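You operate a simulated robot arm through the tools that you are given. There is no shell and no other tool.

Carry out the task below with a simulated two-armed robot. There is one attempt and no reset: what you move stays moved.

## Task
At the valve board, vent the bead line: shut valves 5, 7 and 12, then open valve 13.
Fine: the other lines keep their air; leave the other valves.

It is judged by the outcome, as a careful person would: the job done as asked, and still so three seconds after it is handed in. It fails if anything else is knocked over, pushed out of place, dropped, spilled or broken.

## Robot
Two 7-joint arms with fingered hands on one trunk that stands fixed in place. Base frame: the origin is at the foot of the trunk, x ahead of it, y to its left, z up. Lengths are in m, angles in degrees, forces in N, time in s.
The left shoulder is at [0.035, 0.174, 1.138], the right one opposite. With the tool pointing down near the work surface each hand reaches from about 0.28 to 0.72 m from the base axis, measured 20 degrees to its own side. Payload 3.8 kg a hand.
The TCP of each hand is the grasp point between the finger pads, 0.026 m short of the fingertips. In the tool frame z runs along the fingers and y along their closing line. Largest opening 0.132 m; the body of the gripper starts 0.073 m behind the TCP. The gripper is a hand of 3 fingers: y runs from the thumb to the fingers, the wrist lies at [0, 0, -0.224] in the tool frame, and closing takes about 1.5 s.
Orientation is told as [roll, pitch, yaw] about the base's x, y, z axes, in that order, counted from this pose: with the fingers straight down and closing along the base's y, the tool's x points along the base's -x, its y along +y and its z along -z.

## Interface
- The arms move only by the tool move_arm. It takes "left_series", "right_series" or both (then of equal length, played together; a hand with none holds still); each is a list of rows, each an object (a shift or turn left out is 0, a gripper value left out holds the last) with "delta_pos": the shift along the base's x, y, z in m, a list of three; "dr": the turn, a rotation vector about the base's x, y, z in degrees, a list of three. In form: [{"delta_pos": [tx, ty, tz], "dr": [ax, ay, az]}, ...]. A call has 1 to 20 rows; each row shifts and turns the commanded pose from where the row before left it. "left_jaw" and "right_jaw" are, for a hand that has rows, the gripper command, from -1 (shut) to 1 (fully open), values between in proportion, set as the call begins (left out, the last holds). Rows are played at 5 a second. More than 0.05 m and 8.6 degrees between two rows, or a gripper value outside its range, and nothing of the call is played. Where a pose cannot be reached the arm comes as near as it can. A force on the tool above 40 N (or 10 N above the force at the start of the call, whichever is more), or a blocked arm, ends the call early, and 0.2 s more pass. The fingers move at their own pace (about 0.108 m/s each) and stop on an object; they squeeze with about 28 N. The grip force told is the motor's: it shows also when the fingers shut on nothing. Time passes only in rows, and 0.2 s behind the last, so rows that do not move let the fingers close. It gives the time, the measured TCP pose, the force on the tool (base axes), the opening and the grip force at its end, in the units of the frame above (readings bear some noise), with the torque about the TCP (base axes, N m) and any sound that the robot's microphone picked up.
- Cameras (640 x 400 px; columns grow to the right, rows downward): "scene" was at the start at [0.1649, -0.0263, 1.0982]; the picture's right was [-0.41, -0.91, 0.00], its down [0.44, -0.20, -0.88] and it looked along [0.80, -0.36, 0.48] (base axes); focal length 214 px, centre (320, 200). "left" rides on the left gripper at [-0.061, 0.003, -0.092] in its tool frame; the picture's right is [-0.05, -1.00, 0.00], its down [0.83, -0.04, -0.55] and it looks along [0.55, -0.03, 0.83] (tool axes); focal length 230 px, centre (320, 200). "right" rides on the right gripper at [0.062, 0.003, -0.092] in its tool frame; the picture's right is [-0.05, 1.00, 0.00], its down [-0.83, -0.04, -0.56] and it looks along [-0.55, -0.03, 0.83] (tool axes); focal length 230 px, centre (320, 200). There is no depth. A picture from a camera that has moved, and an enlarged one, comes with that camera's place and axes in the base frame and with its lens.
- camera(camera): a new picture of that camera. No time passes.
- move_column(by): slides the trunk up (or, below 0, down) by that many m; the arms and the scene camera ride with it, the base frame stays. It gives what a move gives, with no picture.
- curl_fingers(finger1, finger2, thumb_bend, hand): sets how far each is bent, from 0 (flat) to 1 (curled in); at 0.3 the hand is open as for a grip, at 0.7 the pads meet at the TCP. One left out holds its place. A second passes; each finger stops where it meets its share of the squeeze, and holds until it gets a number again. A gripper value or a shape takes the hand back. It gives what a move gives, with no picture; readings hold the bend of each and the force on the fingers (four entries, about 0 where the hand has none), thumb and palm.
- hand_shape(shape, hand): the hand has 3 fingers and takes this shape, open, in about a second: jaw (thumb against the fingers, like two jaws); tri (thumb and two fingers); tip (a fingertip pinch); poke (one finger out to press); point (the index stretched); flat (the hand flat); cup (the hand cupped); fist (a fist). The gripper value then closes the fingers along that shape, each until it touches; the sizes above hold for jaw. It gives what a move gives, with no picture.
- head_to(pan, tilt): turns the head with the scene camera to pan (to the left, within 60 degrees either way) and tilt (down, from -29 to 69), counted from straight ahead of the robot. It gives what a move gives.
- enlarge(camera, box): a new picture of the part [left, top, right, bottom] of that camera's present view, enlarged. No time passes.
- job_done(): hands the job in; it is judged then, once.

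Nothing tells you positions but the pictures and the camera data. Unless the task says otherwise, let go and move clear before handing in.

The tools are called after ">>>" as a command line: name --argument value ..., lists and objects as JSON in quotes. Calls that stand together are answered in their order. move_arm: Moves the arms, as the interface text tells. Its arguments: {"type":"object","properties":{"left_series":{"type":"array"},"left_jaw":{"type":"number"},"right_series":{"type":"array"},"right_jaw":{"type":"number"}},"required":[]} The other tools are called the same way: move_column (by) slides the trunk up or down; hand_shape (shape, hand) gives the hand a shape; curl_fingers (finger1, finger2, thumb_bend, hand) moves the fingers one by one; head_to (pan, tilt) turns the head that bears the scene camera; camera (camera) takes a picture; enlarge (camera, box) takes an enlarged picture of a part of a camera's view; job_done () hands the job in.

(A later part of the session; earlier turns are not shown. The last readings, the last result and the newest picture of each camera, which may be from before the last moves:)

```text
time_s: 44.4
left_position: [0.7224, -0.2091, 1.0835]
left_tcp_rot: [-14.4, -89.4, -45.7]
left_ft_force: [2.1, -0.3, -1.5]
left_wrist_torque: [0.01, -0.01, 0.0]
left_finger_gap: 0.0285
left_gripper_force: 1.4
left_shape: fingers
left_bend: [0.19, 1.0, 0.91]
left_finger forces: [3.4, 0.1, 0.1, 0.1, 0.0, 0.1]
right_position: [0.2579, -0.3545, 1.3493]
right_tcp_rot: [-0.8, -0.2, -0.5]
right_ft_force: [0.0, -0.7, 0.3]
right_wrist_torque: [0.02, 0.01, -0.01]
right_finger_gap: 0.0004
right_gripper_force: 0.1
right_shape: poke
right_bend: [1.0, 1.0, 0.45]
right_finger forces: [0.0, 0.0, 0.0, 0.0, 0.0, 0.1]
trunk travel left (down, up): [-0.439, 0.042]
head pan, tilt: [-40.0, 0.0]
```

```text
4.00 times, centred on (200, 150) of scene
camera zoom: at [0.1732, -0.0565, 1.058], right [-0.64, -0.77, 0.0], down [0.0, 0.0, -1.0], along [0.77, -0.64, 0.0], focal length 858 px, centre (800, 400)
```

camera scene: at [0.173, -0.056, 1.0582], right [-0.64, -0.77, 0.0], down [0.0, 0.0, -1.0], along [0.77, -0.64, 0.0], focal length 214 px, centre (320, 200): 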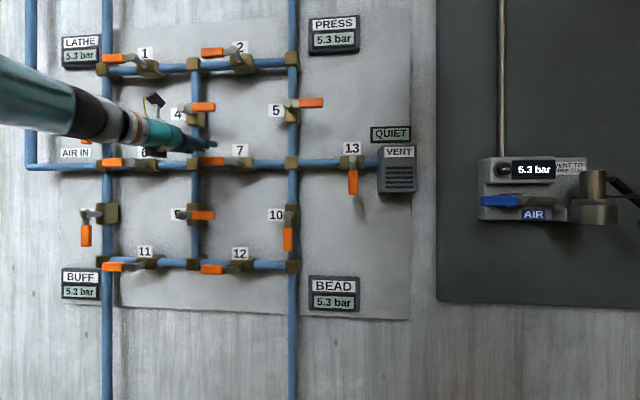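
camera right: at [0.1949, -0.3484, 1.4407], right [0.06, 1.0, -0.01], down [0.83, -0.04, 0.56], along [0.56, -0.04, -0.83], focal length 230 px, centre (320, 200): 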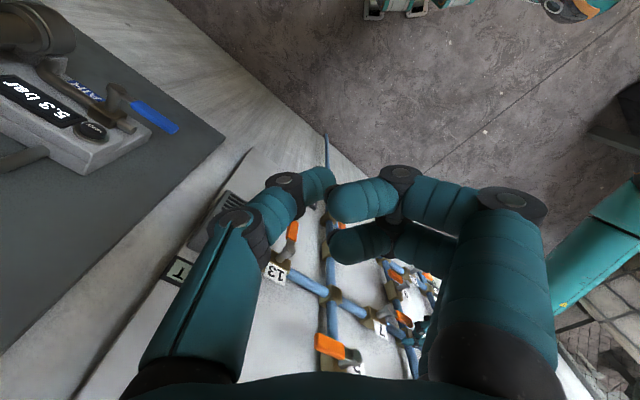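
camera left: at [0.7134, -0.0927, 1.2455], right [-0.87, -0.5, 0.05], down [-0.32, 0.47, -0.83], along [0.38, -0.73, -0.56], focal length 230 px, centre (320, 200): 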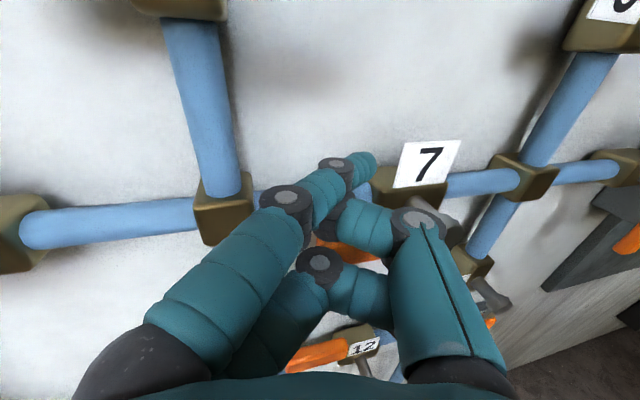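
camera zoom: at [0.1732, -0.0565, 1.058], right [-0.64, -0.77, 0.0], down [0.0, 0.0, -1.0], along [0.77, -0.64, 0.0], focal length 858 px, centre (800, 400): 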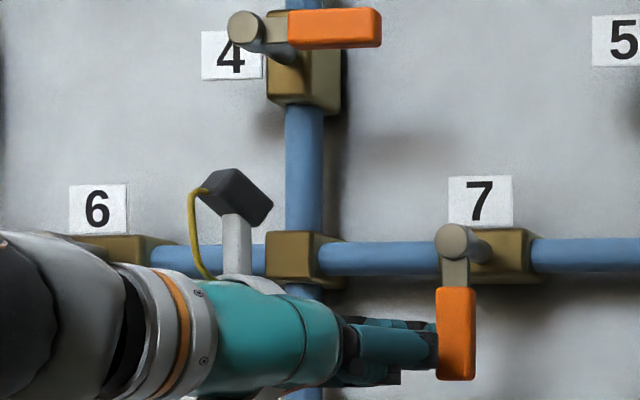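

Lever 7 is vertical — across its pipe. Backing out and moving down toward valve 12.

>>> move_arm --left_series '[{"delta_pos": [0.01, 0.01, 0]}, {"delta_pos": [-0.03, 0.03, 0]}, {"delta_pos": [-0.03, 0.03, 0]}, {"delta_pos": [-0.01, 0.01, -0.03]}, {"delta_pos": [0, 0, -0.04]}, {"delta_pos": [0, 0, -0.04]}, {"delta_pos": [0, 0, -0.035]}]'

>>> camera --camera "left"

>>> camera --camera "scene"

>>> enlarge --camera "scene" --box '[120, 190, 280, 290]'

```text
time_s: 46.0
left_position: [0.6622, -0.1276, 0.9393]
left_tcp_rot: [-14.3, -89.5, -46.0]
left_ft_force: [-0.2, 1.1, -0.2]
left_wrist_torque: [-0.02, 0.02, 0.02]
left_finger_gap: 0.0286
left_gripper_force: 0.0
left_shape: fingers
left_bend: [0.2, 1.0, 0.91]
left_finger forces: [0.0, 0.0, 0.1, 0.1, 0.1, 0.0]
right_position: [0.257, -0.3545, 1.3492]
right_tcp_rot: [-0.8, -0.2, -0.6]
right_ft_force: [0.0, 0.9, 0.5]
right_wrist_torque: [-0.03, -0.02, -0.01]
right_finger_gap: 0.0
right_gripper_force: 0.0
right_shape: poke
right_bend: [1.0, 1.0, 0.45]
right_finger forces: [0.1, 0.0, 0.1, 0.1, 0.1, 0.0]
trunk travel left (down, up): [-0.439, 0.042]
head pan, tilt: [-40.0, 0.0]
```

```text
taken
camera left: at [0.6198, -0.0471, 1.0016], right [-0.87, -0.5, 0.05], down [-0.32, 0.47, -0.83], along [0.39, -0.73, -0.56], focal length 230 px, centre (320, 200)
```

left: 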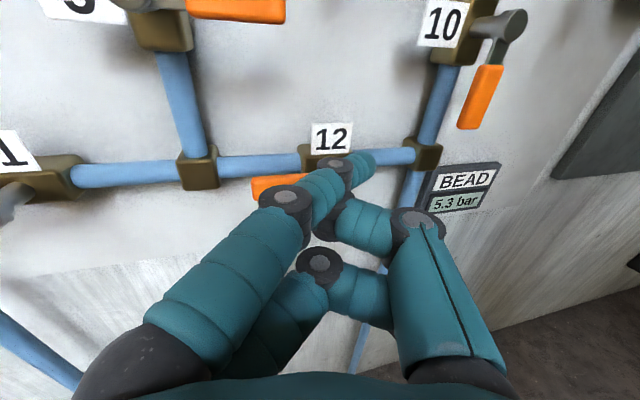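

```text
taken
camera scene: at [0.1729, -0.0566, 1.0581], right [-0.64, -0.77, 0.0], down [0.0, 0.0, -1.0], along [0.77, -0.64, 0.0], focal length 214 px, centre (320, 200)
```

scene: 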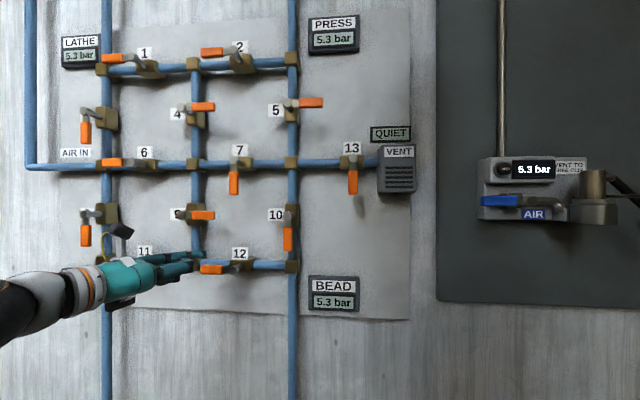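

```text
4.00 times, centred on (200, 240) of scene
camera zoom: at [0.1729, -0.0566, 1.0581], right [-0.64, -0.77, 0.0], down [0.0, 0.0, -1.0], along [0.77, -0.64, 0.0], focal length 858 px, centre (800, 40)
```

zoom: 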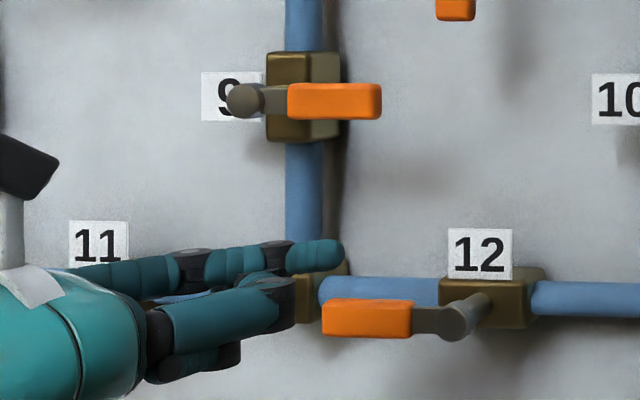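

Valves 5 and 7 now read across. Lever 12 sits at z≈0.889, same t as lever 7; the finger tip is above-left in front. Moving to its start point and inserting.

>>> move_arm --left_series '[{"delta_pos": [0.022, 0.001, -0.009]}, {"delta_pos": [0.022, 0.001, -0.009]}, {"delta_pos": [0.016, -0.016, 0]}, {"delta_pos": [0.016, -0.016, 0]}, {"delta_pos": [0.016, -0.016, 0]}, {}, {}]'

>>> enlarge --camera "left" --box '[220, 60, 460, 260]'

>>> enlarge --camera "scene" --box '[120, 190, 280, 290]'

```text
time_s: 47.6
left_position: [0.6843, -0.1287, 0.9308]
left_tcp_rot: [-9.6, -89.4, -50.6]
left_ft_force: [-0.8, -0.3, 0.0]
left_wrist_torque: [-0.01, 0.01, -0.02]
left_finger_gap: 0.0286
left_gripper_force: 0.0
left_shape: fingers
left_bend: [0.2, 1.0, 0.91]
left_finger forces: [0.0, 0.1, 0.0, 0.1, 0.0, 0.0]
left hand out of reach, approached as far as the arm can: row 2, 3, 4, 5
right_position: [0.2575, -0.3548, 1.3486]
right_tcp_rot: [-0.8, -0.3, -0.4]
right_ft_force: [-0.2, -0.3, 0.5]
right_wrist_torque: [-0.03, 0.02, -0.02]
right_finger_gap: 0.0002
right_gripper_force: 0.0
right_shape: poke
right_bend: [1.0, 1.0, 0.45]
right_finger forces: [0.1, 0.0, 0.1, 0.0, 0.0, 0.1]
trunk travel left (down, up): [-0.439, 0.042]
head pan, tilt: [-40.0, 0.0]
```

```text
2.00 times, centred on (340, 160) of left
camera zoom: at [0.6421, -0.0464, 0.9929], right [-0.87, -0.5, 0.05], down [-0.32, 0.47, -0.83], along [0.39, -0.73, -0.56], focal length 460 px, centre (280, 280)
```

zoom: 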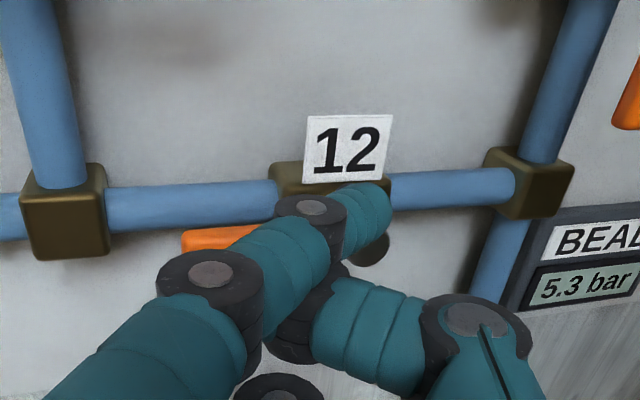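

```text
4.00 times, centred on (200, 240) of scene
camera zoom: at [0.1728, -0.0565, 1.0581], right [-0.64, -0.77, 0.0], down [0.0, 0.0, -1.0], along [0.77, -0.64, 0.0], focal length 858 px, centre (800, 40)
```

zoom: 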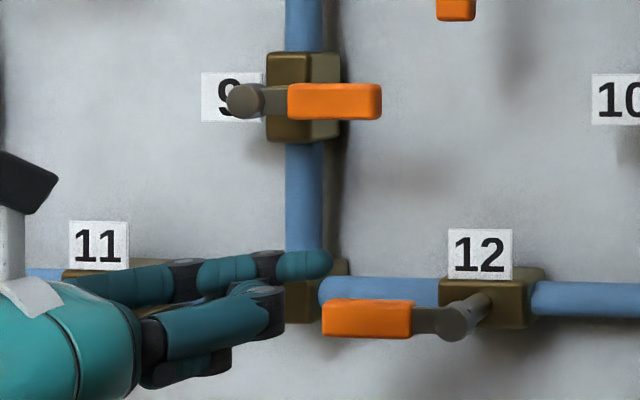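

The arm hit a limit short of lever 12 with this wrist pose. I'll turn the hand back toward the wall normal (yaw -45°) and try the approach again gently, staying above the lever.

>>> move_arm --left_series '[{"delta_pos": [0.008, 0.006, 0.01], "dr": [0, 0, 7.5]}, {"delta_pos": [0.008, 0.006, 0.01], "dr": [0, 0, 7.5]}]'

>>> enlarge --camera "scene" --box '[20, 170, 280, 330]'

```text
time_s: 48.2
left_position: [0.6978, -0.118, 0.9476]
left_tcp_rot: [-0.3, -89.6, -46.8]
left_ft_force: [0.1, 0.0, 0.2]
left_wrist_torque: [-0.02, -0.01, 0.01]
left_finger_gap: 0.0288
left_gripper_force: 0.1
left_shape: fingers
left_bend: [0.2, 1.0, 0.91]
left_finger forces: [0.1, 0.0, 0.0, 0.0, 0.1, 0.0]
left hand out of reach, approached as far as the arm can: row 2
right_position: [0.2573, -0.3552, 1.3483]
right_tcp_rot: [-0.8, -0.2, -0.5]
right_ft_force: [-0.1, -0.2, -0.5]
right_wrist_torque: [0.02, 0.01, 0.04]
right_finger_gap: 0.0
right_gripper_force: 0.0
right_shape: poke
right_bend: [1.0, 1.0, 0.45]
right_finger forces: [0.1, 0.0, 0.1, 0.0, 0.0, 0.1]
trunk travel left (down, up): [-0.439, 0.042]
head pan, tilt: [-40.0, 0.0]
```

```text
2.46 times, centred on (150, 250) of scene
camera zoom: at [0.1727, -0.0569, 1.0581], right [-0.64, -0.77, 0.0], down [0.0, 0.0, -1.0], along [0.77, -0.64, 0.0], focal length 528 px, centre (738, 77)
```

zoom: 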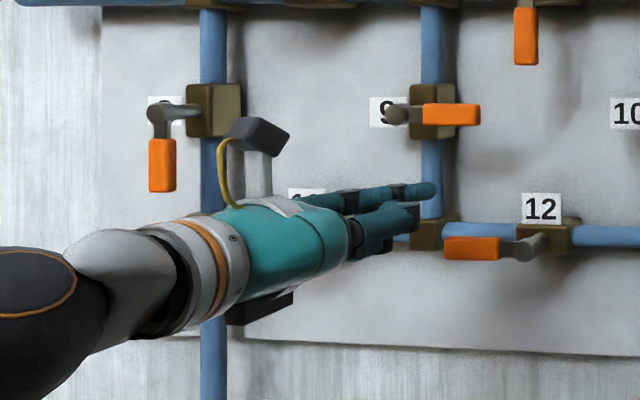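

Still limited there. I'll retract, raise the arm to the comfortable height used at valve 7, and lower the trunk instead so that valve 12 sits at that relative height.

>>> move_arm --left_series '[{"delta_pos": [-0.03, 0.03, 0.0]}, {"delta_pos": [-0.03, 0.03, 0]}, {"delta_pos": [-0.03, 0.03, 0.0], "dr": [0, 0, -6]}, {"delta_pos": [0, 0, 0.04], "dr": [0, 0, -6]}, {"delta_pos": [0, 0, 0.04]}, {"delta_pos": [0, 0, 0.04]}, {"delta_pos": [0, 0, 0.04]}, {"delta_pos": [0, 0, 0.04]}]'

>>> move_column --by -0.1

>>> camera --camera "scene"

```text
time_s: 50.0
left_position: [0.6064, -0.0304, 1.1485]
left_tcp_rot: [-7.0, -89.5, -50.1]
left_ft_force: [0.5, 1.1, -0.7]
left_wrist_torque: [0.01, -0.01, 0.0]
left_finger_gap: 0.0287
left_gripper_force: 0.1
left_shape: fingers
left_bend: [0.2, 1.0, 0.91]
left_finger forces: [0.1, 0.0, 0.1, 0.1, 0.0, 0.1]
right_position: [0.2569, -0.3554, 1.3494]
right_tcp_rot: [-0.8, -0.3, -0.5]
right_ft_force: [0.4, 0.0, 0.4]
right_wrist_torque: [0.04, -0.03, 0.02]
right_finger_gap: 0.0
right_gripper_force: 0.1
right_shape: poke
right_bend: [1.0, 1.0, 0.45]
right_finger forces: [0.0, 0.0, 0.0, 0.0, 0.0, 0.0]
trunk travel left (down, up): [-0.439, 0.042]
head pan, tilt: [-40.0, 0.0]
```

```text
time_s: 51.4
left_position: [0.6067, -0.0289, 1.0491]
left_tcp_rot: [-2.0, -89.5, -55.2]
left_ft_force: [-0.7, 0.3, -0.3]
left_wrist_torque: [0.02, -0.02, 0.0]
left_finger_gap: 0.0288
left_gripper_force: 0.1
left_shape: fingers
left_bend: [0.2, 1.0, 0.91]
left_finger forces: [0.0, 0.1, 0.1, 0.0, 0.0, 0.1]
right_position: [0.3083, -0.3557, 1.2085]
right_tcp_rot: [-0.8, 8.6, -0.5]
right_ft_force: [-0.1, 0.4, -0.1]
right_wrist_torque: [0.01, 0.0, 0.02]
right_finger_gap: 0.0
right_gripper_force: 0.1
right_shape: poke
right_bend: [1.0, 1.0, 0.45]
right_finger forces: [0.0, 0.0, 0.0, 0.1, 0.0, 0.0]
trunk travel left (down, up): [-0.339, 0.142]
head pan, tilt: [-40.0, 0.0]
```

```text
taken
camera scene: at [0.1578, -0.0565, 0.9389], right [-0.64, -0.77, 0.0], down [0.0, 0.0, -1.0], along [0.77, -0.64, 0.0], focal length 214 px, centre (320, 200)
```

scene: 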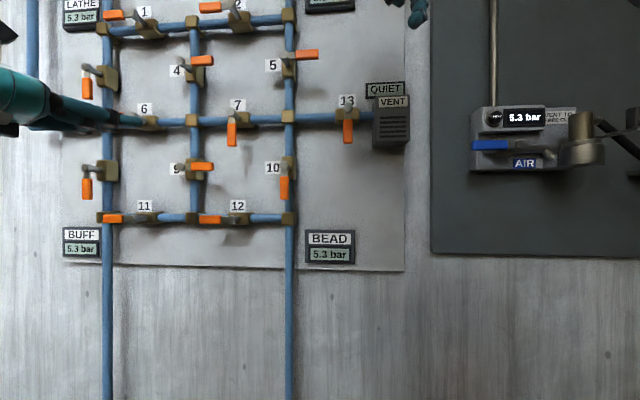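

The left arm rode down cleanly; the right hand stays clear of the board. Lowering another 0.1 m.

>>> move_column --by -0.1

>>> camera --camera "scene"

>>> camera --camera "right"

```text
time_s: 52.7
left_position: [0.6065, -0.0299, 0.9476]
left_tcp_rot: [-1.9, -89.5, -55.0]
left_ft_force: [0.1, -0.4, -0.4]
left_wrist_torque: [-0.02, 0.01, -0.02]
left_finger_gap: 0.0288
left_gripper_force: 0.1
left_shape: fingers
left_bend: [0.2, 1.0, 0.91]
left_finger forces: [0.1, 0.0, 0.0, 0.1, 0.1, 0.1]
right_position: [0.3358, -0.3552, 1.0906]
right_tcp_rot: [-1.1, 13.5, -0.5]
right_ft_force: [0.3, 0.0, -0.2]
right_wrist_torque: [0.01, -0.02, 0.0]
right_finger_gap: 0.0
right_gripper_force: 0.0
right_shape: poke
right_bend: [1.0, 1.0, 0.45]
right_finger forces: [0.0, 0.0, 0.1, 0.0, 0.0, 0.0]
trunk travel left (down, up): [-0.239, 0.242]
head pan, tilt: [-40.0, 0.0]
```

```text
taken
camera scene: at [0.1512, -0.0565, 0.8424], right [-0.64, -0.77, 0.0], down [0.0, 0.0, -1.0], along [0.77, -0.64, 0.0], focal length 214 px, centre (320, 200)
```

scene: 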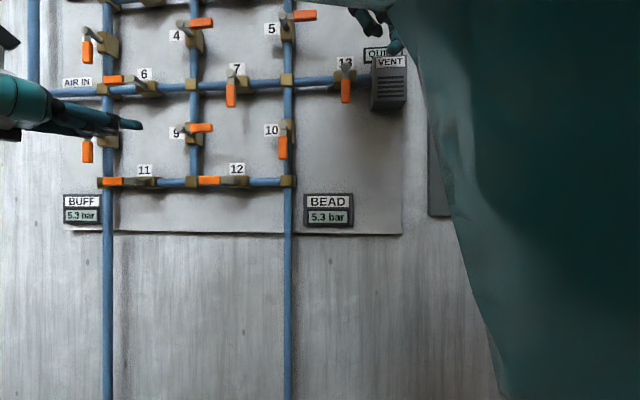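

```text
taken
camera right: at [0.2975, -0.3492, 1.1936], right [0.06, 1.0, -0.03], down [0.94, -0.04, 0.35], along [0.34, -0.05, -0.94], focal length 230 px, centre (320, 200)
```

right: 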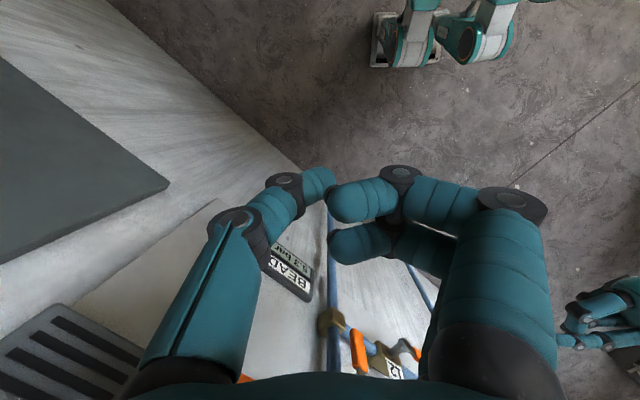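

Now approach valve 12 along the wall normal, stopping first in front of the lever.

>>> move_arm --left_series '[{"delta_pos": [0.025, -0.024, -0.005]}, {"delta_pos": [0.025, -0.024, -0.005]}, {"delta_pos": [0.025, -0.024, -0.005]}, {"delta_pos": [0.025, -0.024, -0.005]}, {}]'

>>> camera --camera "left"

>>> enlarge --camera "scene" --box '[120, 110, 280, 210]'

```text
time_s: 53.9
left_position: [0.7069, -0.1252, 0.9273]
left_tcp_rot: [-8.5, -89.5, -48.5]
left_ft_force: [-0.8, 0.2, 0.1]
left_wrist_torque: [0.02, -0.03, -0.02]
left_finger_gap: 0.0288
left_gripper_force: 0.0
left_shape: fingers
left_bend: [0.2, 1.0, 0.91]
left_finger forces: [0.1, 0.0, 0.1, 0.0, 0.0, 0.0]
right_position: [0.336, -0.3547, 1.0893]
right_tcp_rot: [-1.0, 13.6, -0.5]
right_ft_force: [-0.5, -0.3, -0.6]
right_wrist_torque: [-0.01, 0.0, 0.0]
right_finger_gap: 0.0002
right_gripper_force: 0.2
right_shape: poke
right_bend: [1.0, 1.0, 0.45]
right_finger forces: [0.0, 0.0, 0.1, 0.1, 0.0, 0.1]
trunk travel left (down, up): [-0.239, 0.242]
head pan, tilt: [-40.0, 0.0]
```

```text
taken
camera left: at [0.6614, -0.0465, 0.9908], right [-0.84, -0.54, 0.05], down [-0.34, 0.45, -0.83], along [0.42, -0.71, -0.56], focal length 230 px, centre (320, 200)
```

left: 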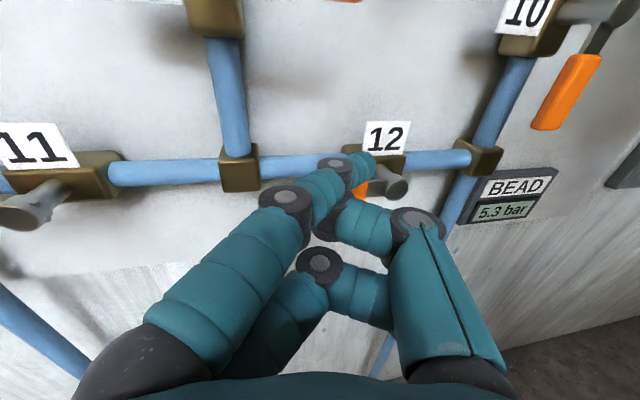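

```text
4.00 times, centred on (200, 160) of scene
camera zoom: at [0.1514, -0.0565, 0.8424], right [-0.64, -0.77, 0.0], down [0.0, 0.0, -1.0], along [0.77, -0.64, 0.0], focal length 858 px, centre (800, 360)
```

zoom: 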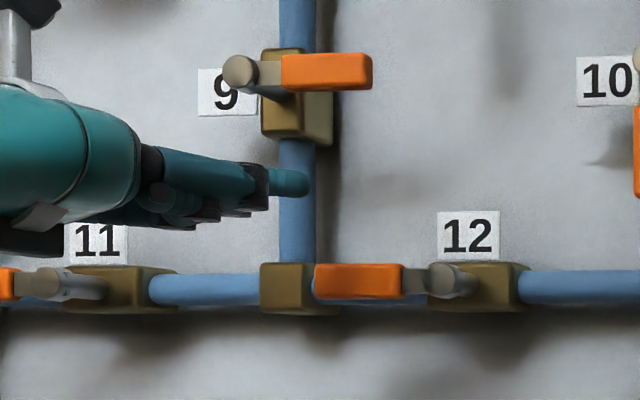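

Pose reached exactly. Inserting above lever 12.

>>> move_arm --left_series '[{"delta_pos": [0.0158, -0.0158, 0]}, {"delta_pos": [0.0158, -0.0158, 0]}, {"delta_pos": [0.0158, -0.0158, 0]}, {}, {}]'

>>> enlarge --camera "scene" --box '[120, 110, 280, 210]'

>>> camera --camera "left"

```text
time_s: 55.1
left_position: [0.7555, -0.1729, 0.9282]
left_tcp_rot: [-8.9, -89.5, -48.1]
left_ft_force: [0.2, 0.3, 0.8]
left_wrist_torque: [0.03, 0.01, 0.0]
left_finger_gap: 0.0287
left_gripper_force: 0.0
left_shape: fingers
left_bend: [0.2, 1.0, 0.91]
left_finger forces: [0.0, 0.0, 0.0, 0.1, 0.0, 0.1]
right_position: [0.3351, -0.3551, 1.09]
right_tcp_rot: [-1.1, 13.6, -0.4]
right_ft_force: [0.4, 0.5, 0.2]
right_wrist_torque: [0.05, -0.01, -0.03]
right_finger_gap: 0.0
right_gripper_force: 0.1
right_shape: poke
right_bend: [1.0, 1.0, 0.45]
right_finger forces: [0.1, 0.1, 0.0, 0.0, 0.0, 0.0]
trunk travel left (down, up): [-0.239, 0.242]
head pan, tilt: [-40.0, 0.0]
```

```text
4.00 times, centred on (200, 160) of scene
camera zoom: at [0.1514, -0.0565, 0.8424], right [-0.64, -0.77, 0.0], down [0.0, 0.0, -1.0], along [0.77, -0.64, 0.0], focal length 858 px, centre (800, 360)
```

zoom: 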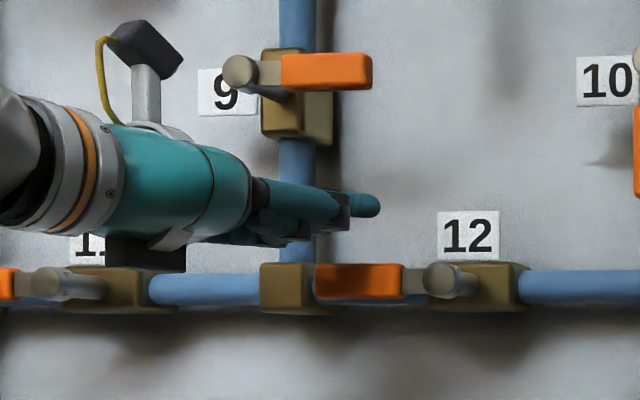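

```text
taken
camera left: at [0.7087, -0.0942, 0.9906], right [-0.84, -0.54, 0.05], down [-0.34, 0.45, -0.83], along [0.42, -0.71, -0.56], focal length 230 px, centre (320, 200)
```

left: 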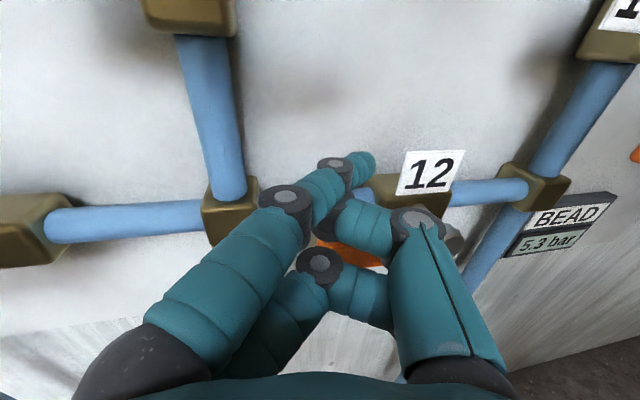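

In place, same relative geometry as valve 7. Pushing lever 12 down.

>>> move_arm --left_series '[{"delta_pos": [-0.001, -0.001, -0.015]}, {"delta_pos": [-0.001, -0.001, -0.016]}, {"delta_pos": [0.001, 0.001, -0.0075]}, {"delta_pos": [0.001, 0.001, -0.0075]}, {"delta_pos": [-0.0003, -0.0003, -0.0075]}, {"delta_pos": [-0.0004, -0.0004, -0.0075]}, {"delta_pos": [-0.0014, -0.0014, -0.0075]}, {"delta_pos": [-0.002, -0.002, -0.007]}]'

>>> enlarge --camera "scene" --box '[120, 130, 280, 230]'

>>> enlarge --camera "left" --box '[220, 60, 460, 260]'

```text
time_s: 56.9
left_position: [0.7515, -0.1767, 0.8531]
left_tcp_rot: [-7.6, -89.4, -49.6]
left_ft_force: [-0.6, -0.7, 0.7]
left_wrist_torque: [-0.03, 0.02, 0.01]
left_finger_gap: 0.029
left_gripper_force: 0.0
left_shape: fingers
left_bend: [0.2, 1.0, 0.92]
left_finger forces: [0.0, 0.1, 0.1, 0.0, 0.1, 0.0]
right_position: [0.3362, -0.3556, 1.0907]
right_tcp_rot: [-1.1, 13.6, -0.5]
right_ft_force: [0.5, 0.3, 0.0]
right_wrist_torque: [0.0, -0.03, 0.02]
right_finger_gap: 0.0
right_gripper_force: 0.1
right_shape: poke
right_bend: [1.0, 1.0, 0.45]
right_finger forces: [0.1, 0.1, 0.0, 0.1, 0.0, 0.0]
trunk travel left (down, up): [-0.239, 0.242]
head pan, tilt: [-40.0, 0.0]
```

```text
4.00 times, centred on (200, 180) of scene
camera zoom: at [0.1514, -0.0564, 0.8424], right [-0.64, -0.77, 0.0], down [0.0, 0.0, -1.0], along [0.77, -0.64, 0.0], focal length 858 px, centre (800, 280)
```

zoom: 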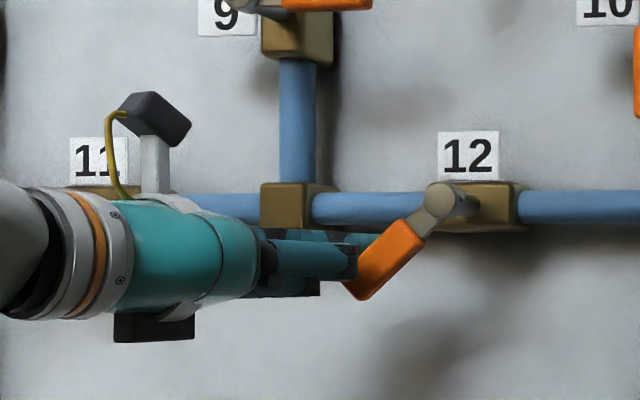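

```text
2.00 times, centred on (340, 160) of left
camera zoom: at [0.7043, -0.0975, 0.9145], right [-0.84, -0.54, 0.05], down [-0.34, 0.45, -0.82], along [0.42, -0.71, -0.56], focal length 460 px, centre (280, 280)
```

zoom: 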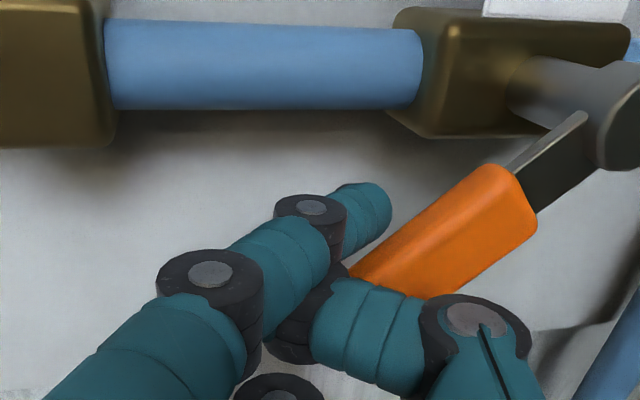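

Same as valve 7 at this stage. Continuing the arc.

>>> move_arm --left_series '[{"delta_pos": [-0.0029, -0.0029, -0.0063]}, {"delta_pos": [-0.003, -0.003, -0.0063]}, {"delta_pos": [-0.004, -0.004, -0.005]}, {"delta_pos": [-0.004, -0.004, -0.005]}, {"delta_pos": [-0.0045, -0.0045, -0.0035]}, {"delta_pos": [-0.003, -0.003, -0.001]}, {"delta_pos": [-0.003, -0.003, -0.0005]}, {"delta_pos": [-0.003, -0.003, 0]}]'

>>> enlarge --camera "scene" --box '[120, 130, 280, 230]'

>>> enlarge --camera "left" --box '[220, 60, 460, 260]'

```text
time_s: 58.7
left_position: [0.7236, -0.2033, 0.8238]
left_tcp_rot: [-7.8, -89.4, -49.3]
left_ft_force: [1.5, -0.6, -1.0]
left_wrist_torque: [0.03, 0.0, 0.03]
left_finger_gap: 0.0287
left_gripper_force: 1.2
left_shape: fingers
left_bend: [0.19, 1.0, 0.92]
left_finger forces: [2.5, 0.0, 0.0, 0.1, 0.1, 0.0]
right_position: [0.3364, -0.3552, 1.0913]
right_tcp_rot: [-1.1, 13.6, -0.6]
right_ft_force: [0.2, -0.1, -0.9]
right_wrist_torque: [-0.01, 0.03, 0.02]
right_finger_gap: 0.0002
right_gripper_force: 0.0
right_shape: poke
right_bend: [1.0, 1.0, 0.45]
right_finger forces: [0.0, 0.1, 0.0, 0.1, 0.0, 0.0]
trunk travel left (down, up): [-0.239, 0.242]
head pan, tilt: [-40.0, 0.0]
```

```text
4.00 times, centred on (200, 180) of scene
camera zoom: at [0.1515, -0.0566, 0.8423], right [-0.64, -0.77, 0.0], down [0.0, 0.0, -1.0], along [0.77, -0.64, 0.0], focal length 858 px, centre (800, 280)
```

zoom: 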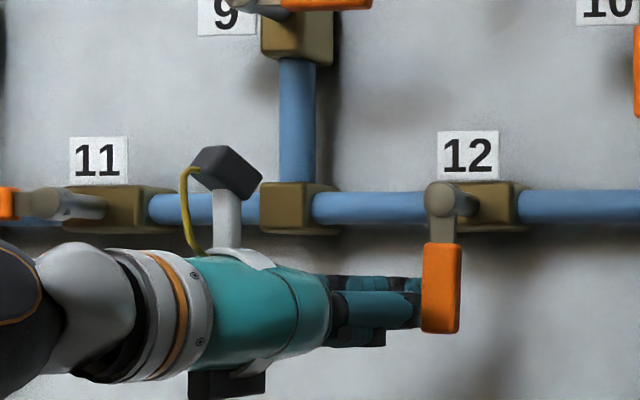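

```text
2.00 times, centred on (340, 160) of left
camera zoom: at [0.6767, -0.1251, 0.8867], right [-0.84, -0.54, 0.05], down [-0.34, 0.45, -0.82], along [0.42, -0.71, -0.56], focal length 460 px, centre (280, 280)
```

zoom: 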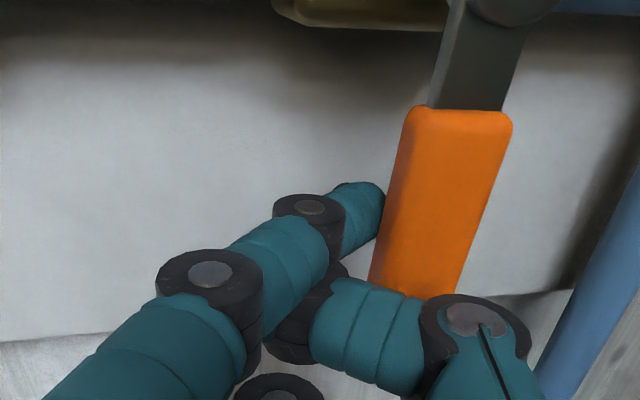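

A small final nudge, then back out.

>>> move_arm --left_series '[{"delta_pos": [-0.002, -0.002, 0]}, {"delta_pos": [-0.0015, -0.0015, 0]}]'

>>> move_arm --left_series '[{"delta_pos": [0.01, 0.01, 0]}, {"delta_pos": [-0.03, 0.03, 0]}, {"delta_pos": [-0.03, 0.03, 0]}, {"delta_pos": [-0.03, 0.03, 0.0]}, {"delta_pos": [-0.03, 0.03, 0.0]}, {"delta_pos": [-0.015, 0.015, 0.03]}, {"delta_pos": [0, 0, 0.04]}, {"delta_pos": [0, 0, 0.04]}]'

>>> camera --camera "scene"

>>> enlarge --camera "scene" --box '[140, 40, 380, 220]'

```text
time_s: 59.3
left_position: [0.7202, -0.2076, 0.824]
left_tcp_rot: [-15.0, -89.5, -42.1]
left_ft_force: [3.4, 1.7, -0.5]
left_wrist_torque: [-0.04, 0.02, 0.05]
left_finger_gap: 0.0288
left_gripper_force: 2.0
left_shape: fingers
left_bend: [0.19, 1.0, 0.91]
left_finger forces: [3.9, 0.1, 0.0, 0.1, 0.1, 0.0]
right_position: [0.3372, -0.3541, 1.0903]
right_tcp_rot: [-1.2, 13.7, -0.5]
right_ft_force: [1.8, 0.0, 0.5]
right_wrist_torque: [-0.05, 0.0, 0.02]
right_finger_gap: 0.0
right_gripper_force: 0.1
right_shape: poke
right_bend: [1.0, 1.0, 0.45]
right_finger forces: [0.1, 0.0, 0.1, 0.1, 0.1, 0.1]
trunk travel left (down, up): [-0.239, 0.242]
head pan, tilt: [-40.0, 0.0]
```

```text
time_s: 61.1
left_position: [0.5945, -0.0633, 0.9351]
left_tcp_rot: [-8.2, -89.5, -49.0]
left_ft_force: [-0.2, 0.3, 0.8]
left_wrist_torque: [0.01, -0.01, -0.01]
left_finger_gap: 0.0292
left_gripper_force: 0.0
left_shape: fingers
left_bend: [0.2, 1.0, 0.92]
left_finger forces: [0.0, 0.0, 0.0, 0.0, 0.0, 0.1]
right_position: [0.3358, -0.3554, 1.0901]
right_tcp_rot: [-1.1, 13.7, -0.5]
right_ft_force: [0.2, -0.1, -0.1]
right_wrist_torque: [-0.01, 0.02, -0.02]
right_finger_gap: 0.0
right_gripper_force: 0.0
right_shape: poke
right_bend: [1.0, 1.0, 0.45]
right_finger forces: [0.0, 0.0, 0.0, 0.0, 0.0, 0.1]
trunk travel left (down, up): [-0.239, 0.242]
head pan, tilt: [-40.0, 0.0]
```

```text
taken
camera scene: at [0.1513, -0.0566, 0.8424], right [-0.64, -0.77, 0.0], down [0.0, 0.0, -1.0], along [0.77, -0.64, 0.0], focal length 214 px, centre (320, 200)
```

scene: 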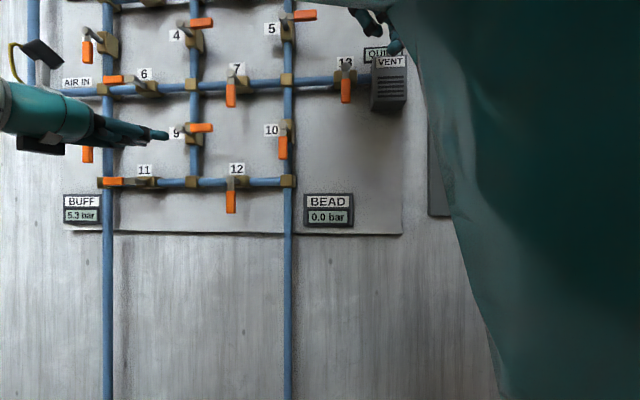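

```text
2.22 times, centred on (260, 130) of scene
camera zoom: at [0.1513, -0.0566, 0.8424], right [-0.64, -0.77, 0.0], down [0.0, 0.0, -1.0], along [0.77, -0.64, 0.0], focal length 477 px, centre (453, 356)
```

zoom: 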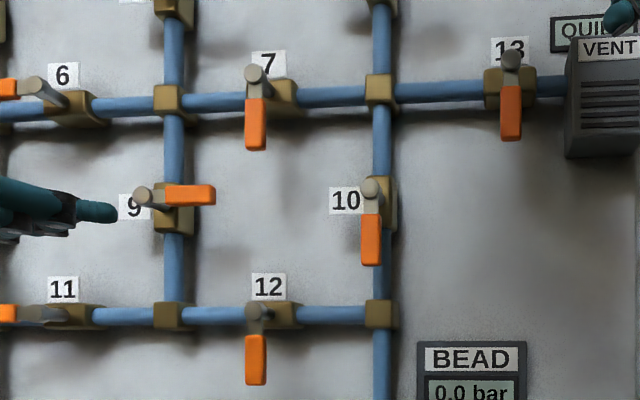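

BEAD already reads 0.0 bar with BUFF still at 5.3 – 5, 7 and 12 are shut. Next is valve 13; I'll raise the trunk back, then lift the right hand clear.

>>> move_column --by 0.2

>>> move_arm --right_series '[{"delta_pos": [-0.02, 0, 0.02]}, {"delta_pos": [-0.02, 0, 0.02]}, {"delta_pos": [-0.02, 0, 0.02]}, {"delta_pos": [-0.02, 0, 0.01]}]'

>>> camera --camera "scene"

>>> camera --camera "left"

```text
time_s: 63.3
left_position: [0.5953, -0.0627, 1.1334]
left_tcp_rot: [-16.6, -89.4, -40.5]
left_ft_force: [0.0, 0.0, 0.5]
left_wrist_torque: [0.03, -0.03, 0.02]
left_finger_gap: 0.0294
left_gripper_force: 0.1
left_shape: fingers
left_bend: [0.2, 1.0, 0.92]
left_finger forces: [0.0, 0.0, 0.1, 0.1, 0.0, 0.0]
right_position: [0.3366, -0.3544, 1.2885]
right_tcp_rot: [-1.1, 13.7, -0.4]
right_ft_force: [0.0, 0.3, 0.6]
right_wrist_torque: [0.01, 0.02, 0.01]
right_finger_gap: 0.0001
right_gripper_force: 0.0
right_shape: poke
right_bend: [1.0, 1.0, 0.45]
right_finger forces: [0.1, 0.0, 0.0, 0.0, 0.0, 0.0]
trunk travel left (down, up): [-0.439, 0.042]
head pan, tilt: [-40.0, 0.0]
```

```text
time_s: 64.3
left_position: [0.5945, -0.0631, 1.1332]
left_tcp_rot: [-10.2, -89.5, -47.1]
left_ft_force: [0.4, -0.2, -0.6]
left_wrist_torque: [-0.01, -0.01, -0.04]
left_finger_gap: 0.0291
left_gripper_force: 0.0
left_shape: fingers
left_bend: [0.2, 1.0, 0.92]
left_finger forces: [0.0, 0.1, 0.0, 0.0, 0.1, 0.0]
right_position: [0.2558, -0.3589, 1.3523]
right_tcp_rot: [-1.1, 13.5, -0.4]
right_ft_force: [0.1, 0.1, 0.5]
right_wrist_torque: [0.02, 0.05, 0.03]
right_finger_gap: 0.0
right_gripper_force: 0.0
right_shape: poke
right_bend: [1.0, 1.0, 0.45]
right_finger forces: [0.0, 0.0, 0.1, 0.1, 0.1, 0.0]
right hand out of reach, approached as far as the arm can: row 4
trunk travel left (down, up): [-0.439, 0.042]
head pan, tilt: [-40.0, 0.0]
```

```text
taken
camera scene: at [0.173, -0.0565, 1.0581], right [-0.64, -0.77, 0.0], down [0.0, 0.0, -1.0], along [0.77, -0.64, 0.0], focal length 214 px, centre (320, 200)
```

scene: 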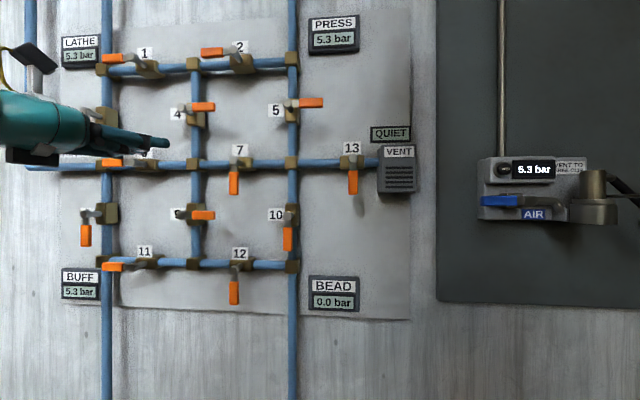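

```text
taken
camera left: at [0.5483, 0.0165, 1.1971], right [-0.84, -0.54, 0.05], down [-0.34, 0.45, -0.83], along [0.42, -0.71, -0.56], focal length 230 px, centre (320, 200)
```

left: 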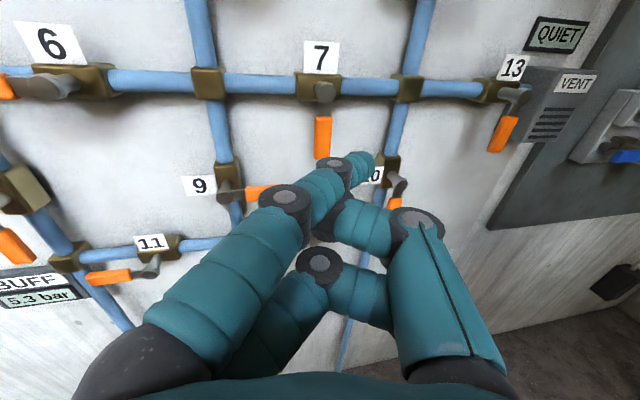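

All other gauges hold 5.3 bar. Now I'll bring the left hand rightward, well off the board, toward valve 13, checking reach halfway.

>>> move_arm --left_series '[{"delta_pos": [-0.025, -0.03, -0.008], "dr": [0, 0, -1.5]}, {"delta_pos": [-0.025, -0.03, -0.008], "dr": [0, 0, -1.5]}, {"delta_pos": [-0.025, -0.03, -0.008]}, {"delta_pos": [-0.025, -0.03, -0.008]}, {"delta_pos": [-0.02, -0.03, -0.008]}]'

>>> camera --camera "scene"

```text
time_s: 65.5
left_position: [0.4753, -0.2123, 1.0954]
left_tcp_rot: [-3.7, -89.5, -56.5]
left_ft_force: [0.0, -0.3, -0.1]
left_wrist_torque: [0.02, 0.05, 0.04]
left_finger_gap: 0.029
left_gripper_force: 0.0
left_shape: fingers
left_bend: [0.2, 1.0, 0.92]
left_finger forces: [0.1, 0.0, 0.0, 0.0, 0.1, 0.0]
right_position: [0.2555, -0.3586, 1.3518]
right_tcp_rot: [-1.3, 13.6, -0.5]
right_ft_force: [-0.9, -0.3, -0.4]
right_wrist_torque: [0.01, -0.01, 0.0]
right_finger_gap: 0.0
right_gripper_force: 0.1
right_shape: poke
right_bend: [1.0, 1.0, 0.45]
right_finger forces: [0.0, 0.0, 0.0, 0.0, 0.1, 0.1]
trunk travel left (down, up): [-0.439, 0.042]
head pan, tilt: [-40.0, 0.0]
```

```text
taken
camera scene: at [0.1726, -0.057, 1.0582], right [-0.64, -0.77, 0.0], down [0.0, 0.0, -1.0], along [0.77, -0.64, 0.0], focal length 214 px, centre (320, 200)
```

scene: 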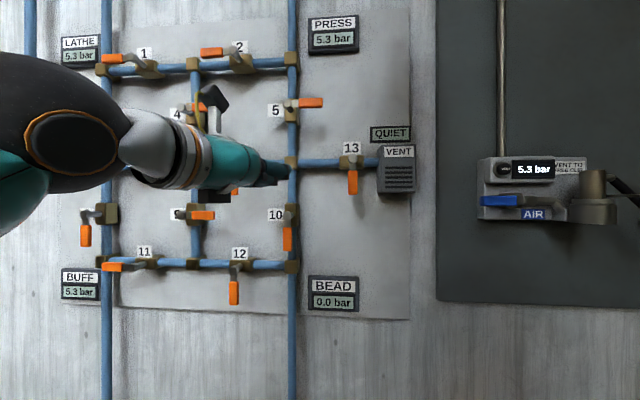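

Reach is fine so far. Continuing to a hover in front of valve 13.

>>> move_arm --left_series '[{"delta_pos": [-0.012, -0.038, -0.004]}, {"delta_pos": [-0.012, -0.038, -0.004]}, {"delta_pos": [-0.012, -0.038, -0.004]}, {"delta_pos": [-0.012, -0.038, -0.004]}]'

>>> camera --camera "scene"

>>> camera --camera "left"

```text
time_s: 66.7
left_position: [0.4819, -0.3263, 1.0476]
left_tcp_rot: [42.3, -87.5, -102.1]
left_ft_force: [0.8, -0.3, 0.0]
left_wrist_torque: [0.04, -0.01, -0.02]
left_finger_gap: 0.0292
left_gripper_force: 0.2
left_shape: fingers
left_bend: [0.2, 1.0, 0.92]
left_finger forces: [0.0, 0.1, 0.0, 0.1, 0.0, 0.0]
left hand out of reach, approached as far as the arm can: row 3, 4
right_position: [0.2551, -0.3573, 1.3513]
right_tcp_rot: [-1.2, 13.6, -0.5]
right_ft_force: [0.4, -0.5, 0.2]
right_wrist_torque: [-0.01, 0.01, 0.01]
right_finger_gap: 0.0
right_gripper_force: 0.0
right_shape: poke
right_bend: [1.0, 1.0, 0.45]
right_finger forces: [0.0, 0.0, 0.1, 0.0, 0.0, 0.0]
trunk travel left (down, up): [-0.439, 0.042]
head pan, tilt: [-40.0, 0.0]
stopped in row 4 (left hand): the arm was blocked; the commanded pose is now the measured one
```

```text
taken
camera scene: at [0.1733, -0.0558, 1.0581], right [-0.64, -0.77, 0.0], down [0.0, 0.0, -1.0], along [0.77, -0.64, 0.0], focal length 214 px, centre (320, 200)
```

scene: 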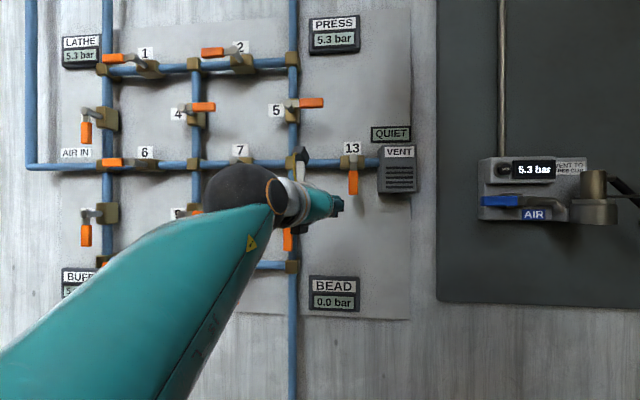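

```text
taken
camera left: at [0.4386, -0.2475, 1.1129], right [-0.86, -0.5, 0.02], down [-0.31, 0.49, -0.81], along [0.4, -0.71, -0.58], focal length 230 px, centre (320, 200)
```

left: 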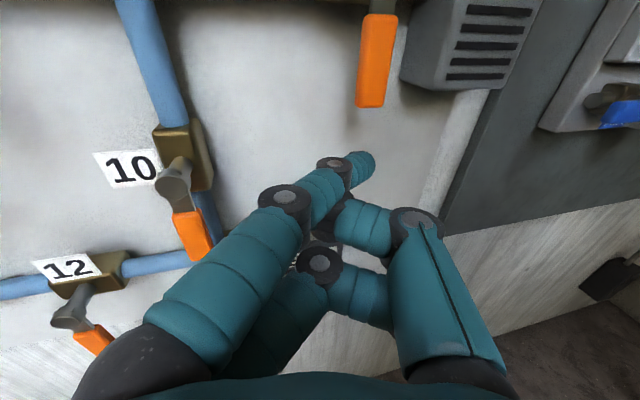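

The elbow swung to another branch and the arm stalled (no contact on the tool). The fingertip is at about [0.473,-0.350,1.062], below-left of lever 13, whose end I triangulate at [0.499,-0.427,1.072]. I'll pass underneath the lever at depth instead, where reach is better.

>>> move_arm --left_series '[{"delta_pos": [0.012, -0.024, -0.009]}, {"delta_pos": [0.012, -0.024, -0.009]}, {"delta_pos": [0.012, -0.024, -0.009]}, {}]'

>>> camera --camera "scene"

>>> camera --camera "left"

```text
time_s: 67.7
left_position: [0.5164, -0.3991, 1.0204]
left_tcp_rot: [40.6, -87.8, -100.6]
left_ft_force: [0.6, 0.3, 0.4]
left_wrist_torque: [-0.03, 0.01, 0.0]
left_finger_gap: 0.0291
left_gripper_force: 0.1
left_shape: fingers
left_bend: [0.2, 1.0, 0.92]
left_finger forces: [0.1, 0.0, 0.1, 0.1, 0.0, 0.1]
right_position: [0.2561, -0.3589, 1.3519]
right_tcp_rot: [-1.1, 13.6, -0.5]
right_ft_force: [-0.4, -0.3, -0.3]
right_wrist_torque: [-0.01, -0.04, -0.02]
right_finger_gap: 0.0
right_gripper_force: 0.0
right_shape: poke
right_bend: [1.0, 1.0, 0.45]
right_finger forces: [0.0, 0.1, 0.0, 0.0, 0.0, 0.0]
trunk travel left (down, up): [-0.439, 0.042]
head pan, tilt: [-40.0, 0.0]
```

```text
taken
camera scene: at [0.1728, -0.0562, 1.0582], right [-0.64, -0.77, 0.0], down [0.0, 0.0, -1.0], along [0.77, -0.64, 0.0], focal length 214 px, centre (320, 200)
```

scene: 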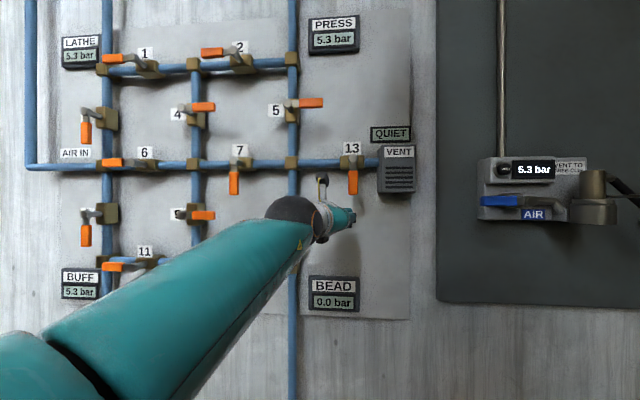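

```text
taken
camera left: at [0.4729, -0.3204, 1.0859], right [-0.87, -0.5, 0.03], down [-0.31, 0.49, -0.81], along [0.39, -0.71, -0.58], focal length 230 px, centre (320, 200)
```

left: 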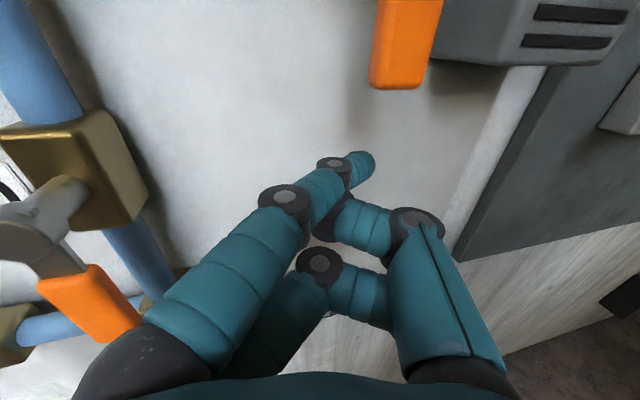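

Reached as commanded, tip below lever 13. Now slide right underneath it to its right-hand side.

>>> move_arm --left_series '[{"delta_pos": [-0.0092, -0.0144, 0]}, {"delta_pos": [-0.0092, -0.0144, 0]}, {"delta_pos": [-0.0092, -0.0144, 0]}, {}]'

>>> enlarge --camera "scene" --box '[270, 130, 430, 250]'

>>> camera --camera "left"

```text
time_s: 68.7
left_position: [0.5184, -0.421, 1.0178]
left_tcp_rot: [36.0, -87.5, -96.6]
left_ft_force: [0.1, -0.3, 0.1]
left_wrist_torque: [0.01, 0.01, -0.02]
left_finger_gap: 0.029
left_gripper_force: 0.1
left_shape: fingers
left_bend: [0.2, 1.0, 0.92]
left_finger forces: [0.0, 0.0, 0.1, 0.0, 0.0, 0.1]
left hand out of reach, approached as far as the arm can: row 1, 2, 3
right_position: [0.2555, -0.3584, 1.3514]
right_tcp_rot: [-1.2, 13.6, -0.5]
right_ft_force: [0.2, -1.3, -0.4]
right_wrist_torque: [-0.01, 0.01, 0.0]
right_finger_gap: 0.0001
right_gripper_force: 0.2
right_shape: poke
right_bend: [1.0, 1.0, 0.45]
right_finger forces: [0.0, 0.0, 0.1, 0.0, 0.0, 0.1]
trunk travel left (down, up): [-0.439, 0.042]
head pan, tilt: [-40.0, 0.0]
```

```text
3.33 times, centred on (350, 190) of scene
camera zoom: at [0.1682, -0.0573, 1.0667], right [-0.67, -0.74, 0.0], down [0.07, -0.07, -1.0], along [0.74, -0.67, 0.1], focal length 715 px, centre (220, 233)
```

zoom: 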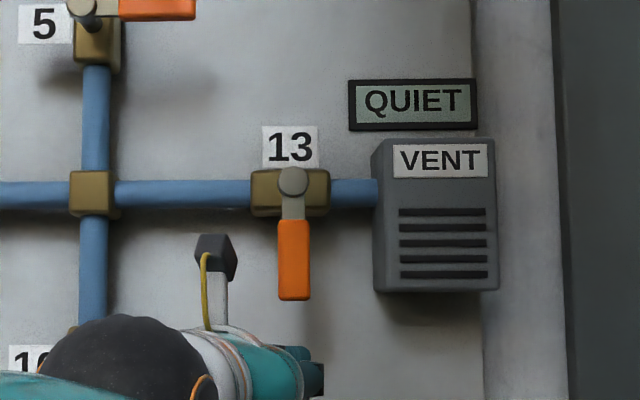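

```text
taken
camera left: at [0.4762, -0.3408, 1.0836], right [-0.87, -0.49, 0.03], down [-0.31, 0.5, -0.81], along [0.39, -0.72, -0.58], focal length 230 px, centre (320, 200)
```

left: 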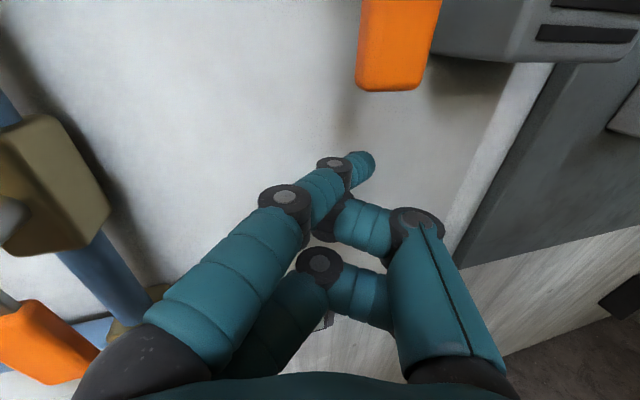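

The left upper arm is pressing against the robot's own head when reaching this far right, so I'll withdraw it and use the right arm for valve 13. First retract the left hand back and to the left.

>>> move_arm --left_series '[{"delta_pos": [0.0, 0.03, 0.0]}, {"delta_pos": [0.0, 0.04, 0.005]}, {"delta_pos": [0.0, 0.04, 0.01]}, {"delta_pos": [0.0, 0.04, 0.01]}]'

>>> camera --camera "scene"

```text
time_s: 69.7
left_position: [0.5174, -0.2709, 1.0452]
left_tcp_rot: [39.5, -87.6, -99.5]
left_ft_force: [-0.1, -0.6, -0.1]
left_wrist_torque: [-0.01, 0.03, 0.0]
left_finger_gap: 0.0292
left_gripper_force: 0.0
left_shape: fingers
left_bend: [0.2, 1.0, 0.92]
left_finger forces: [0.0, 0.0, 0.0, 0.0, 0.0, 0.0]
right_position: [0.2553, -0.3576, 1.3507]
right_tcp_rot: [-1.2, 13.6, -0.5]
right_ft_force: [0.0, 0.4, -0.6]
right_wrist_torque: [-0.02, -0.01, -0.01]
right_finger_gap: 0.0
right_gripper_force: 0.0
right_shape: poke
right_bend: [1.0, 1.0, 0.45]
right_finger forces: [0.1, 0.1, 0.0, 0.0, 0.1, 0.0]
trunk travel left (down, up): [-0.439, 0.042]
head pan, tilt: [-40.0, 0.0]
```

```text
taken
camera scene: at [0.173, -0.0559, 1.0582], right [-0.64, -0.77, 0.0], down [0.0, 0.0, -1.0], along [0.77, -0.64, 0.0], focal length 214 px, centre (320, 200)
```

scene: 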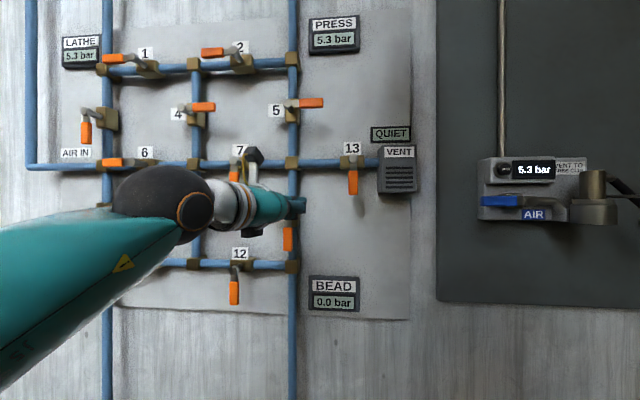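

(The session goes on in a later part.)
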